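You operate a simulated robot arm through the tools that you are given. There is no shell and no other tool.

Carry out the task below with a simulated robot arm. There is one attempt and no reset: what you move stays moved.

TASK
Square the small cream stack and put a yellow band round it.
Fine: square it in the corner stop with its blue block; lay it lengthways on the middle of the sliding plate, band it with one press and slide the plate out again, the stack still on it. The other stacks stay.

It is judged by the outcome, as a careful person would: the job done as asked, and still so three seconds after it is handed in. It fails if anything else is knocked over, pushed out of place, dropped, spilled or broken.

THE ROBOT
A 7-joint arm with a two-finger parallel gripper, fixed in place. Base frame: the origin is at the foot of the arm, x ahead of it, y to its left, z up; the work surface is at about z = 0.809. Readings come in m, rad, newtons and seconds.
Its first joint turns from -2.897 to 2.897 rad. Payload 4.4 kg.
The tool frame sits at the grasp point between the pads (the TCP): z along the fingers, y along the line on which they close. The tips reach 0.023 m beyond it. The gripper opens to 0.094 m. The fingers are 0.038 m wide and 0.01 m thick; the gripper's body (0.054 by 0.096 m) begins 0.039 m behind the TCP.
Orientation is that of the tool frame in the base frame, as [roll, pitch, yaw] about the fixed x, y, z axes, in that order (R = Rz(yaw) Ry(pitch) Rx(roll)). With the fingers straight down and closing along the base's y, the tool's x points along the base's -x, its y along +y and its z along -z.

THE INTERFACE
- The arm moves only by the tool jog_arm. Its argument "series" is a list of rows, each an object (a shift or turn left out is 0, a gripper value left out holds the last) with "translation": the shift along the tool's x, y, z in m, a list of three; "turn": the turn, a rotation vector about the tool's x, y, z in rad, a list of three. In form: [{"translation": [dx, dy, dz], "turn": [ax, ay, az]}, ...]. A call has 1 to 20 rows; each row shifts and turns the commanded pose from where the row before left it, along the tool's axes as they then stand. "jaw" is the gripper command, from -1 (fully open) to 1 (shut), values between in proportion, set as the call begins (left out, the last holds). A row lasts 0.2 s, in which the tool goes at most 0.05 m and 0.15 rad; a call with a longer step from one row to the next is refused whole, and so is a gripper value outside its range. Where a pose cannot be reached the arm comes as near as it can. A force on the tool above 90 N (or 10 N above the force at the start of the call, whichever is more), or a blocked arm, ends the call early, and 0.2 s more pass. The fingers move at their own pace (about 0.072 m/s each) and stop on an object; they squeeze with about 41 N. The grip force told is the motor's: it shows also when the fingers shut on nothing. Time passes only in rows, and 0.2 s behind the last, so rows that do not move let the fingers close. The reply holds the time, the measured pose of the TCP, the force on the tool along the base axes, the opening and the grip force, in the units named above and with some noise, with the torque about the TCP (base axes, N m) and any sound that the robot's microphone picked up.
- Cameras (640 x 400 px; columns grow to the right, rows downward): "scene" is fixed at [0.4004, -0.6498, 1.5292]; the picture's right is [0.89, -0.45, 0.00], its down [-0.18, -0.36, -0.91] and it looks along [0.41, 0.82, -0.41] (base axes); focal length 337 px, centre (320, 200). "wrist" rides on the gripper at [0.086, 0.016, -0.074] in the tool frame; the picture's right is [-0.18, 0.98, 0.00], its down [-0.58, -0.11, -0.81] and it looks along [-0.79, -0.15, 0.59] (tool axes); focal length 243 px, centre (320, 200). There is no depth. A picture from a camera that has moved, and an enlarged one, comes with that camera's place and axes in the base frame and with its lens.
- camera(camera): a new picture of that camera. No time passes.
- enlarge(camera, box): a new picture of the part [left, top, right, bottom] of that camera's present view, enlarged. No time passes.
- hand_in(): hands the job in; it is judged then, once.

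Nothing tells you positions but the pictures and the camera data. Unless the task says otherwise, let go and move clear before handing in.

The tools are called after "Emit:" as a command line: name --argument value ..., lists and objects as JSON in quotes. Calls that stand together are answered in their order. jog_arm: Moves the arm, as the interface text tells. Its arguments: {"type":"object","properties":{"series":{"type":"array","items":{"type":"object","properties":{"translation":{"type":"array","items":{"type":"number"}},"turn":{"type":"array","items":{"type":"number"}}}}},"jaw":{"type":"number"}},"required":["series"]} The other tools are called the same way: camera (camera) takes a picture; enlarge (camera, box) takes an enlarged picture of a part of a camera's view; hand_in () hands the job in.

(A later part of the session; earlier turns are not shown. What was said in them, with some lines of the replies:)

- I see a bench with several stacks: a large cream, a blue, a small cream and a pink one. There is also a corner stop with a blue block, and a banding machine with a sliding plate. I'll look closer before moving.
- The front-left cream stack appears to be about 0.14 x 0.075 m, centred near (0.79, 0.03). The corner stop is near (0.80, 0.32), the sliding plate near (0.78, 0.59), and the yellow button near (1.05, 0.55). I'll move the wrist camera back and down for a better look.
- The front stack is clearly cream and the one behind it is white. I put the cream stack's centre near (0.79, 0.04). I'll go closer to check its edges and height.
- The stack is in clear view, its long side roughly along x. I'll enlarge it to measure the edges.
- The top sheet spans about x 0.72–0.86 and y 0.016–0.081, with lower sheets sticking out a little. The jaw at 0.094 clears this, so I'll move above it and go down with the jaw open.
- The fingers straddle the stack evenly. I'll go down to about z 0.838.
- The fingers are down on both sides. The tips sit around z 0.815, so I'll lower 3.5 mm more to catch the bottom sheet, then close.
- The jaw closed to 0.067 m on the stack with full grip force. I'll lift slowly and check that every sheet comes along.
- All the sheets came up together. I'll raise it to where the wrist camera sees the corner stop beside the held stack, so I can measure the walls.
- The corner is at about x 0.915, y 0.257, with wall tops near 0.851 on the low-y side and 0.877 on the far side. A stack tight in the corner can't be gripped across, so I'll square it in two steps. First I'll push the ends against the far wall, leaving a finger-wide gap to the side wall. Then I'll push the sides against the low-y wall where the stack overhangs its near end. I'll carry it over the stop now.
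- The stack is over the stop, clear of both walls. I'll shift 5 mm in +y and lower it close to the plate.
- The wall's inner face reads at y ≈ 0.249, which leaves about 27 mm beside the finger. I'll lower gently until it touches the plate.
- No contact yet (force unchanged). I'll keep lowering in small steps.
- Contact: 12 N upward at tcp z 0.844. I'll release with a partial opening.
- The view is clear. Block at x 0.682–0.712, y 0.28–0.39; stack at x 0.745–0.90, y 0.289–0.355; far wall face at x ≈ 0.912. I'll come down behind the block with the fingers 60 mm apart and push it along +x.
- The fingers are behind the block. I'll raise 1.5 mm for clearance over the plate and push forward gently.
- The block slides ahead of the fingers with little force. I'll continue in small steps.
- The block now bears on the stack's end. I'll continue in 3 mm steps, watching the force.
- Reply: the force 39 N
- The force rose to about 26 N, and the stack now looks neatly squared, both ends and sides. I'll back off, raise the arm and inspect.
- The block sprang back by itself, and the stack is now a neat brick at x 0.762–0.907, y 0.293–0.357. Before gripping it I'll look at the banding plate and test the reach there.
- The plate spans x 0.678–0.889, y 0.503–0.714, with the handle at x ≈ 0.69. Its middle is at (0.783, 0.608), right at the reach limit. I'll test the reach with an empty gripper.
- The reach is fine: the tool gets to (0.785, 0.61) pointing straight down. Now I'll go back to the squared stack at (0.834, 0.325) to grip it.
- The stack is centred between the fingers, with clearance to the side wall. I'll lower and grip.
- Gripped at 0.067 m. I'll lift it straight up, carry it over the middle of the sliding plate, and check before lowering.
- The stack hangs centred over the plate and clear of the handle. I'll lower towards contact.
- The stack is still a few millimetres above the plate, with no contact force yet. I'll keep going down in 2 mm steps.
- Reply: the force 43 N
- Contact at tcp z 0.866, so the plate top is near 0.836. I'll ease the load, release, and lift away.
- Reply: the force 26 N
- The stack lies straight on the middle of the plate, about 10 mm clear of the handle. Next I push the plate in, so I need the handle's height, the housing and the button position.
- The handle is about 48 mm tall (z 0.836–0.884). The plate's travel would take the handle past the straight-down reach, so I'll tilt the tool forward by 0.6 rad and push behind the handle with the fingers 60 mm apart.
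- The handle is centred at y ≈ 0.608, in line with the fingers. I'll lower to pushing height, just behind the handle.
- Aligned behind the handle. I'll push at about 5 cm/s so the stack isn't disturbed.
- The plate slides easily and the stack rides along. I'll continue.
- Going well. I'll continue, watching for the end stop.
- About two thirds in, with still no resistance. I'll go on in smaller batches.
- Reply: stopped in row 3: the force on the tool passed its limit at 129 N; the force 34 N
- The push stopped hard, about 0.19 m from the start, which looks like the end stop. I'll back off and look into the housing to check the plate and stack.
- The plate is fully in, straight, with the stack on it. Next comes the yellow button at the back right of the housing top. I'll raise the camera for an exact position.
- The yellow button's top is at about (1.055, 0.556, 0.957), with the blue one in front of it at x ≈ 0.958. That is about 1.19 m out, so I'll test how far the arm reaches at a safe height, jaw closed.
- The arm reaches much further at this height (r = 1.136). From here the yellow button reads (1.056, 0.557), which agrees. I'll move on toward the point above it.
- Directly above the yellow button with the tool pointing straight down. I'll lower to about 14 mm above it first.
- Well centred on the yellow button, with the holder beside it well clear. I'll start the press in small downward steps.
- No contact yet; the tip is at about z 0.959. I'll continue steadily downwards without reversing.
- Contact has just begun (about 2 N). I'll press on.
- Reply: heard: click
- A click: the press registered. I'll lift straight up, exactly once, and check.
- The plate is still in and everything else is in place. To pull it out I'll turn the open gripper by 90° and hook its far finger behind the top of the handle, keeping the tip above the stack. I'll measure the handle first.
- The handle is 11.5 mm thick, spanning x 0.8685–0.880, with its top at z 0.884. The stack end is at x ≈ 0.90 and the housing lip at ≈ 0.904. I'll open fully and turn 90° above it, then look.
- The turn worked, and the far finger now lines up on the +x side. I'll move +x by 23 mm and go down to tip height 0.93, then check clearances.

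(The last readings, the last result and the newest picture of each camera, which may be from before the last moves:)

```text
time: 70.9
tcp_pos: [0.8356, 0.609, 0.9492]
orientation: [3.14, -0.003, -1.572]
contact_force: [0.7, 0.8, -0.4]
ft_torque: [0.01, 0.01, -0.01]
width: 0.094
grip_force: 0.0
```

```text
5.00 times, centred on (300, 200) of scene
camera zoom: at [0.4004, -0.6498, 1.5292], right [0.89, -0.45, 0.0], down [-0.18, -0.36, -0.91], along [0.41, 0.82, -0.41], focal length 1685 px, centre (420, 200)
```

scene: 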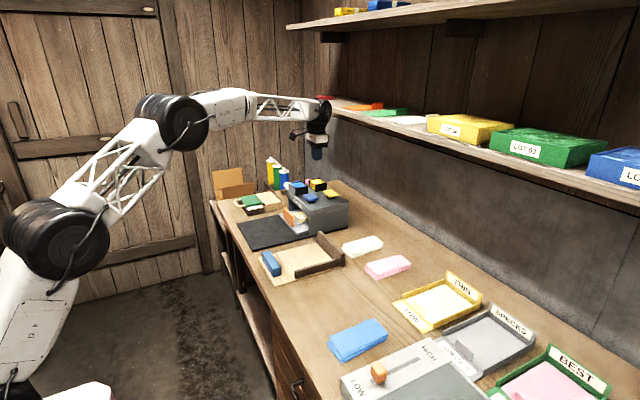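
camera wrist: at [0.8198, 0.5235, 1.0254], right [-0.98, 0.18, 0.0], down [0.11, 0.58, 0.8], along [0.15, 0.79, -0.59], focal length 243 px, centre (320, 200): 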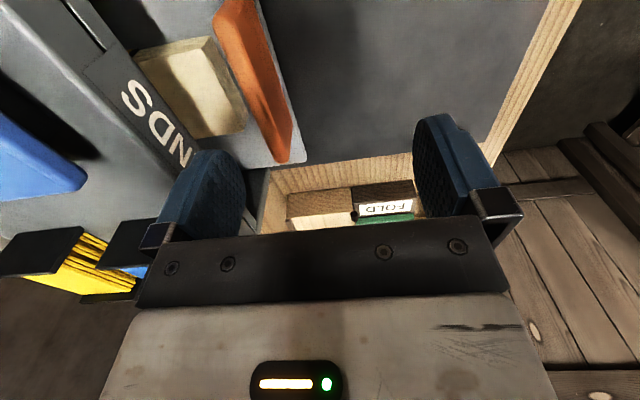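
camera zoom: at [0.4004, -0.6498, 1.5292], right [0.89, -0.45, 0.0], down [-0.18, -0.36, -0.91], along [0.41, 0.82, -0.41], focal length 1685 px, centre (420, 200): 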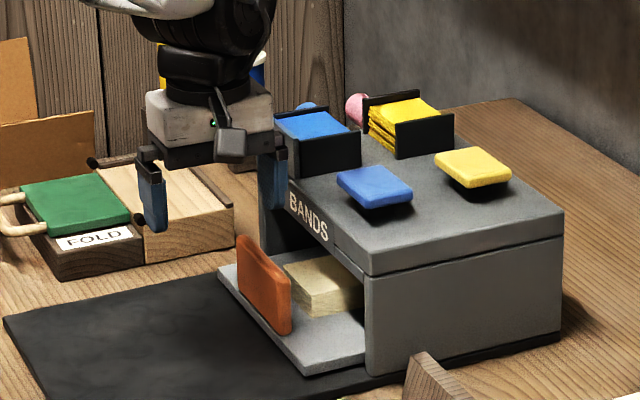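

The finger should pass between the handle (edge at x ≈ 0.881) and the housing lip (≈ 0.909). I'll shift 3 mm further +x and lower gently to put the tip at about z 0.869.

Emit:
jog_arm --series '[{"translation": [0, -0.003, 0.01]}, {"translation": [0, 0, 0.015]}, {"translation": [0, 0, 0.01]}, {"translation": [0, 0, 0]}]'

Emit:
enlarge --camera "wrist" --box '[140, 0, 340, 200]'

Emit:
enlarge --camera "scene" --box '[270, 180, 330, 240]'

```text
time: 71.9
tcp_pos: [0.8373, 0.6104, 0.9149]
orientation: [3.14, -0.004, -1.57]
contact_force: [0.7, 0.2, -0.4]
ft_torque: [0.01, 0.04, 0.01]
width: 0.0939
grip_force: 0.0
```

```text
2.00 times, centred on (240, 100) of wrist
camera zoom: at [0.8215, 0.5241, 0.9914], right [-0.98, 0.18, 0.0], down [0.11, 0.58, 0.8], along [0.15, 0.79, -0.59], focal length 485 px, centre (480, 400)
```

zoom: 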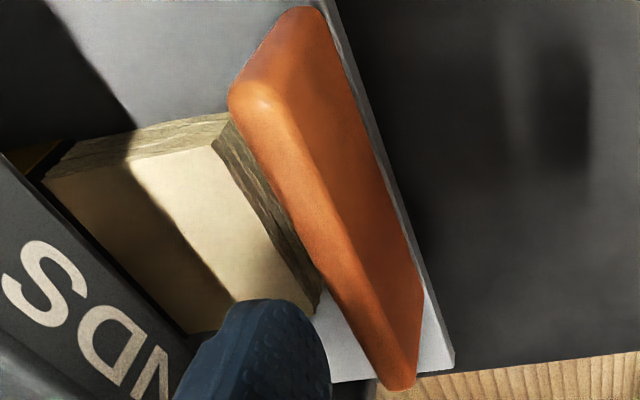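

```text
6.67 times, centred on (300, 210) of scene
camera zoom: at [0.4004, -0.6498, 1.5292], right [0.89, -0.45, 0.0], down [-0.18, -0.36, -0.91], along [0.41, 0.82, -0.41], focal length 2247 px, centre (453, 133)
```

zoom: 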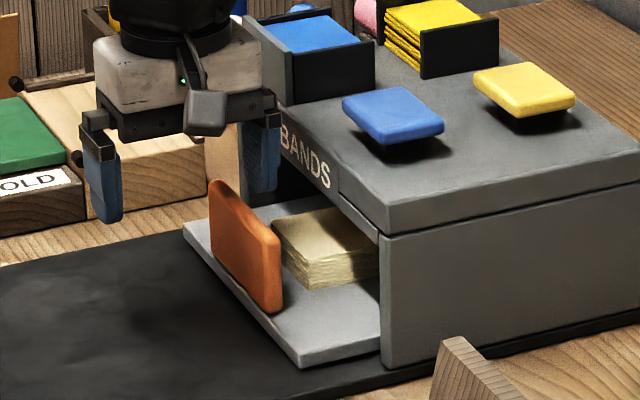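

The finger is on the far side of the handle and clear of the lip. I'll lower the last 22 mm.

Emit:
jog_arm --series '[{"translation": [0, 0, 0.01]}, {"translation": [0, 0, 0.008]}, {"translation": [0, 0, 0.004]}, {"translation": [0, 0, 0]}]'

Emit:
enlarge --camera "wrist" --box '[140, 0, 340, 200]'

Emit:
enlarge --camera "scene" --box '[270, 180, 330, 240]'

```text
time: 72.9
tcp_pos: [0.8378, 0.6101, 0.8938]
orientation: [3.138, -0.002, -1.571]
contact_force: [0.9, 0.5, 0.0]
ft_torque: [0.0, 0.01, 0.02]
width: 0.0941
grip_force: 0.2
```

```text
2.00 times, centred on (240, 100) of wrist
camera zoom: at [0.8216, 0.5244, 0.9701], right [-0.98, 0.18, 0.0], down [0.11, 0.58, 0.8], along [0.15, 0.79, -0.59], focal length 485 px, centre (480, 400)
```

zoom: 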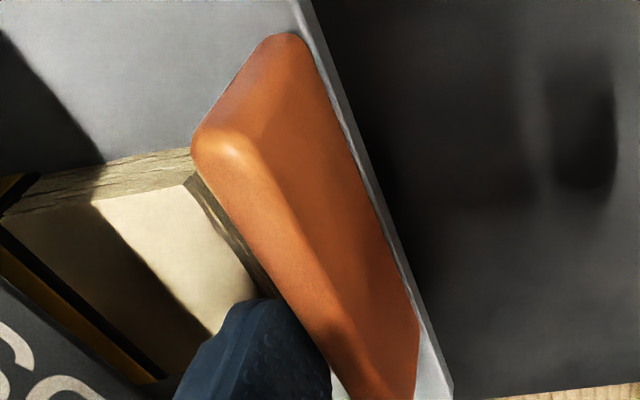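

```text
6.67 times, centred on (300, 210) of scene
camera zoom: at [0.4004, -0.6498, 1.5292], right [0.89, -0.45, 0.0], down [-0.18, -0.36, -0.91], along [0.41, 0.82, -0.41], focal length 2247 px, centre (453, 133)
```

zoom: 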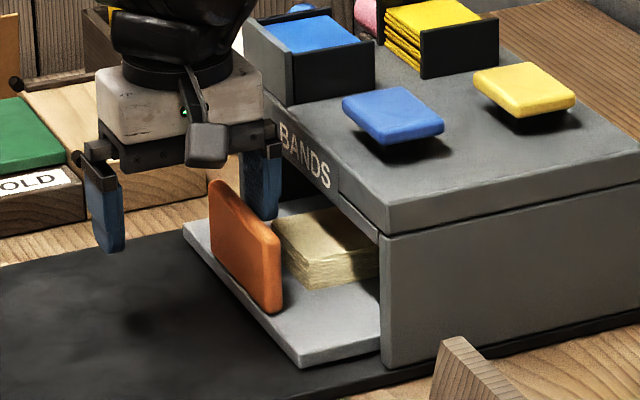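

The finger is hooked behind the handle, and a yellow band is visible round the stack. I'll pull the plate out slowly.

Emit:
jog_arm --series '[{"translation": [0, 0.004, 0]}, {"translation": [0, 0.006, 0]}, {"translation": [0, 0.008, 0]}, {"translation": [0, 0.01, 0]}, {"translation": [0, 0.01, 0]}, {"translation": [0, 0, 0]}]'

Emit:
enlarge --camera "scene" --box '[250, 170, 340, 250]'

Emit:
camera --camera "wrist"

```text
time: 74.3
tcp_pos: [0.7985, 0.6088, 0.893]
orientation: [3.139, -0.002, -1.571]
contact_force: [0.4, -0.1, 0.0]
ft_torque: [0.0, 0.0, 0.01]
width: 0.0941
grip_force: 0.0
```

```text
5.00 times, centred on (295, 210) of scene
camera zoom: at [0.4004, -0.6498, 1.5292], right [0.89, -0.45, 0.0], down [-0.18, -0.36, -0.91], along [0.41, 0.82, -0.41], focal length 1685 px, centre (445, 150)
```

zoom: 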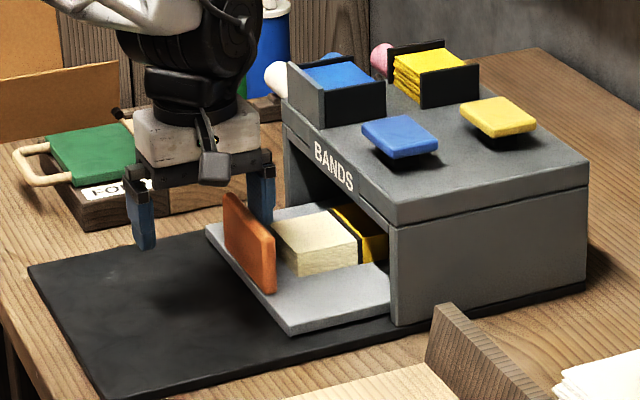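

```text
taken
camera wrist: at [0.7831, 0.5234, 0.9696], right [-0.98, 0.18, 0.0], down [0.11, 0.58, 0.8], along [0.15, 0.79, -0.59], focal length 243 px, centre (320, 200)
```

wrist: 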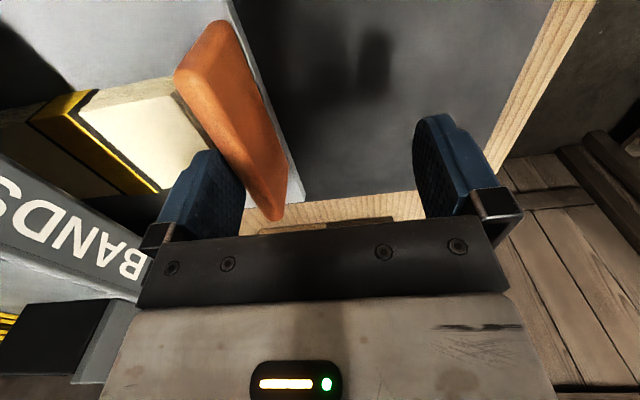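

It's coming out cleanly, and the yellow band is plainly round the stack. I'll keep pulling.

Emit:
jog_arm --series '[{"translation": [0, 0.008, 0]}, {"translation": [0, 0.01, 0]}, {"translation": [0, 0.01, 0]}, {"translation": [0, 0.01, 0]}, {"translation": [0, 0.01, 0]}, {"translation": [0, 0.01, 0]}, {"translation": [0, 0.01, 0]}, {"translation": [0, 0.01, 0]}, {"translation": [0, 0.01, 0]}, {"translation": [0, 0.01, 0]}, {"translation": [0, 0, 0]}]'

Emit:
enlarge --camera "scene" --box '[230, 160, 340, 250]'

```text
time: 76.7
tcp_pos: [0.7016, 0.6105, 0.8927]
orientation: [3.14, -0.003, -1.571]
contact_force: [0.0, 0.5, -0.3]
ft_torque: [-0.01, 0.0, 0.0]
width: 0.0938
grip_force: 0.0
```

```text
4.44 times, centred on (285, 205) of scene
camera zoom: at [0.4004, -0.6498, 1.5292], right [0.89, -0.45, 0.0], down [-0.18, -0.36, -0.91], along [0.41, 0.82, -0.41], focal length 1498 px, centre (476, 178)
```

zoom: 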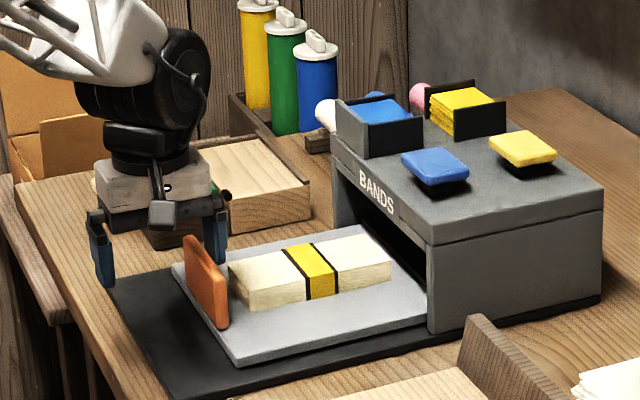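

The stack sits neatly banded on the plate. About 5 cm of travel remains, and I'll slow down near the end stop.

Emit:
jog_arm --series '[{"translation": [0, 0.01, 0]}, {"translation": [0, 0.01, 0]}, {"translation": [0, 0.01, 0]}, {"translation": [0, 0.008, 0]}, {"translation": [0, 0.005, 0]}, {"translation": [0, 0.004, 0]}, {"translation": [0, 0, 0]}]'

Emit:
enlarge --camera "scene" --box '[230, 160, 340, 250]'

```text
time: 78.3
tcp_pos: [0.6549, 0.6104, 0.894]
orientation: [3.139, -0.004, -1.572]
contact_force: [0.5, -0.7, 0.2]
ft_torque: [0.01, 0.01, -0.02]
width: 0.0937
grip_force: 0.0
```

```text
4.44 times, centred on (285, 205) of scene
camera zoom: at [0.4004, -0.6498, 1.5292], right [0.89, -0.45, 0.0], down [-0.18, -0.36, -0.91], along [0.41, 0.82, -0.41], focal length 1498 px, centre (476, 178)
```

zoom: 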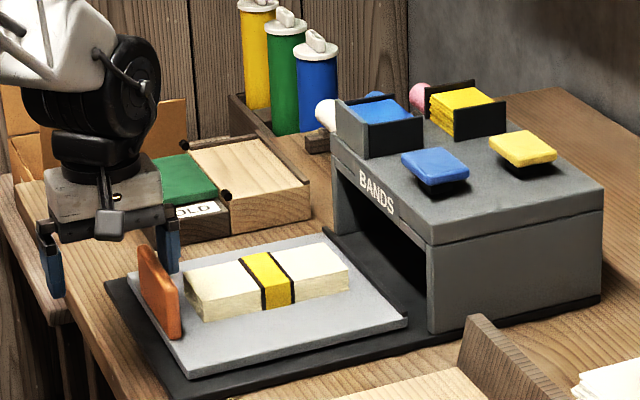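

Nearly at the original position. I'll make a few 3 mm steps to feel the out-stop.

Emit:
jog_arm --series '[{"translation": [0, 0.003, 0]}, {"translation": [0, 0.003, 0]}, {"translation": [0, 0, 0]}]'

Emit:
jog_arm --series '[{"translation": [0, 0.002, 0]}, {"translation": [0, 0, 0]}]'

```text
time: 79.1
tcp_pos: [0.6491, 0.6101, 0.8944]
orientation: [3.141, -0.003, -1.57]
contact_force: [1.4, -0.6, -0.7]
ft_torque: [0.0, 0.03, 0.04]
width: 0.0939
grip_force: 0.0
```

```text
time: 79.7
tcp_pos: [0.6466, 0.6082, 0.8947]
orientation: [3.14, -0.004, -1.571]
contact_force: [-0.5, -0.2, -0.6]
ft_torque: [-0.02, 0.01, 0.0]
width: 0.0942
grip_force: 0.1
```

Emit:
jog_arm --series '[{"translation": [0, 0.003, 0]}, {"translation": [0, 0, 0]}]'

Emit:
enlarge --camera "scene" --box '[230, 160, 360, 250]'

```text
time: 80.3
tcp_pos: [0.6453, 0.6082, 0.8946]
orientation: [3.14, -0.002, -1.573]
contact_force: [51.2, 10.8, -13.2]
ft_torque: [0.74, -0.34, 0.73]
width: 0.0941
grip_force: 0.4
```

```text
4.44 times, centred on (295, 205) of scene
camera zoom: at [0.4004, -0.6498, 1.5292], right [0.89, -0.45, 0.0], down [-0.18, -0.36, -0.91], along [0.41, 0.82, -0.41], focal length 1498 px, centre (431, 178)
```

zoom: 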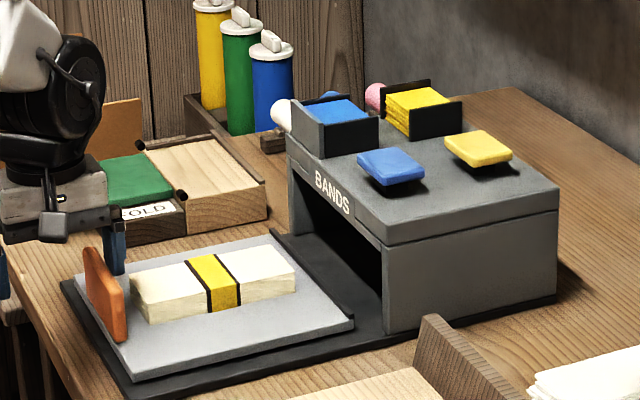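

The plate is back at its out-stop (51 N), exactly where it began, with the banded stack on it. I'll ease off 3 mm and lift straight up and away.

Emit:
jog_arm --series '[{"translation": [0, -0.003, 0]}, {"translation": [0, -0.001, 0]}, {"translation": [0, 0, -0.01]}, {"translation": [0, 0, -0.02]}, {"translation": [0, 0, -0.04]}, {"translation": [0, 0, -0.045]}, {"translation": [0, 0, -0.045]}, {"translation": [0.02, 0.02, -0.03]}, {"translation": [0.03, 0.02, -0.02]}, {"translation": [0.04, 0.02, 0]}, {"translation": [0.04, 0.02, 0]}, {"translation": [0, 0, 0]}]'

Emit:
camera --camera "scene"

Emit:
enlarge --camera "scene" --box '[220, 150, 380, 290]'

Emit:
camera --camera "wrist"

```text
time: 82.9
tcp_pos: [0.5684, 0.4815, 1.1039]
orientation: [3.14, -0.004, -1.573]
contact_force: [-0.9, -0.6, -0.2]
ft_torque: [0.03, -0.01, 0.01]
width: 0.0942
grip_force: 0.0
```

```text
taken
```

scene: 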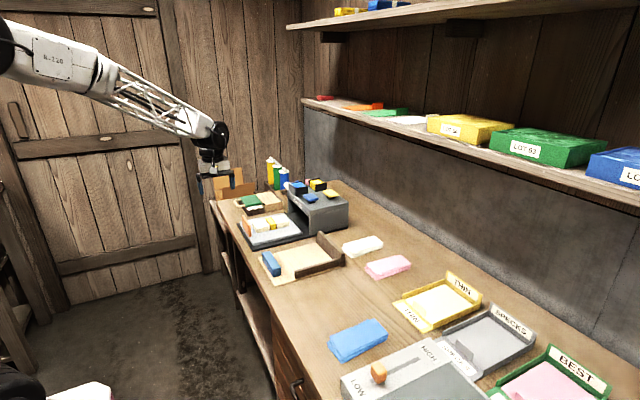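

```text
2.86 times, centred on (300, 220) of scene
camera zoom: at [0.4004, -0.6498, 1.5292], right [0.89, -0.45, 0.0], down [-0.18, -0.36, -0.91], along [0.41, 0.82, -0.41], focal length 963 px, centre (377, 143)
```

zoom: 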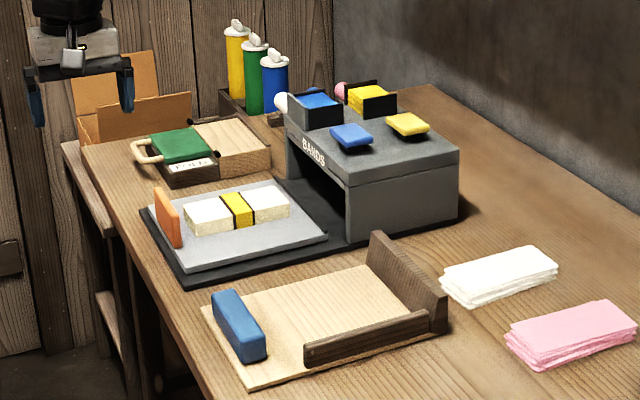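

```text
taken
camera wrist: at [0.5525, 0.3955, 1.179], right [-0.98, 0.19, 0.0], down [0.11, 0.58, 0.8], along [0.15, 0.79, -0.59], focal length 243 px, centre (320, 200)
```

wrist: 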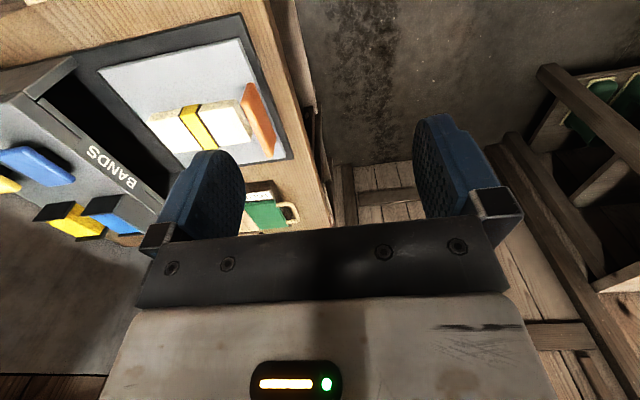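

The cream stack is squared, has a yellow band round its middle, and lies on the plate, which is slid fully out. The blue block is back at its place in the stop, the blue, white and pink stacks are where they were, and the arm is clear, so I'm handing in.

Emit:
hand_in

```text
The job is handed in.
```

The small cream stack is squared and has a yellow band round its middle. It lies lengthways on the middle of the sliding plate, which is back out at its stop. The job is handed in, but no verdict has come back.

- **Squaring:** I pushed the stack against the far wall of the corner stop with the blue block. That one push left both its ends and sides neat, so I did not also push it against the side wall.
- **Banding:** I slid the plate in until it stopped hard, pressed the yellow button once and heard one click. As I pulled the plate out, the band showed round the stack.
- **The rest of the bench:** The blue block slid back to its place by itself. The blue, white and pink stacks look unmoved in the last pictures, and the arm is clear.

The push to the end stop briefly reached 129 N, over the tool's 90 N limit, and the arm stopped itself. The plate then slid back out freely, and I saw no damage.
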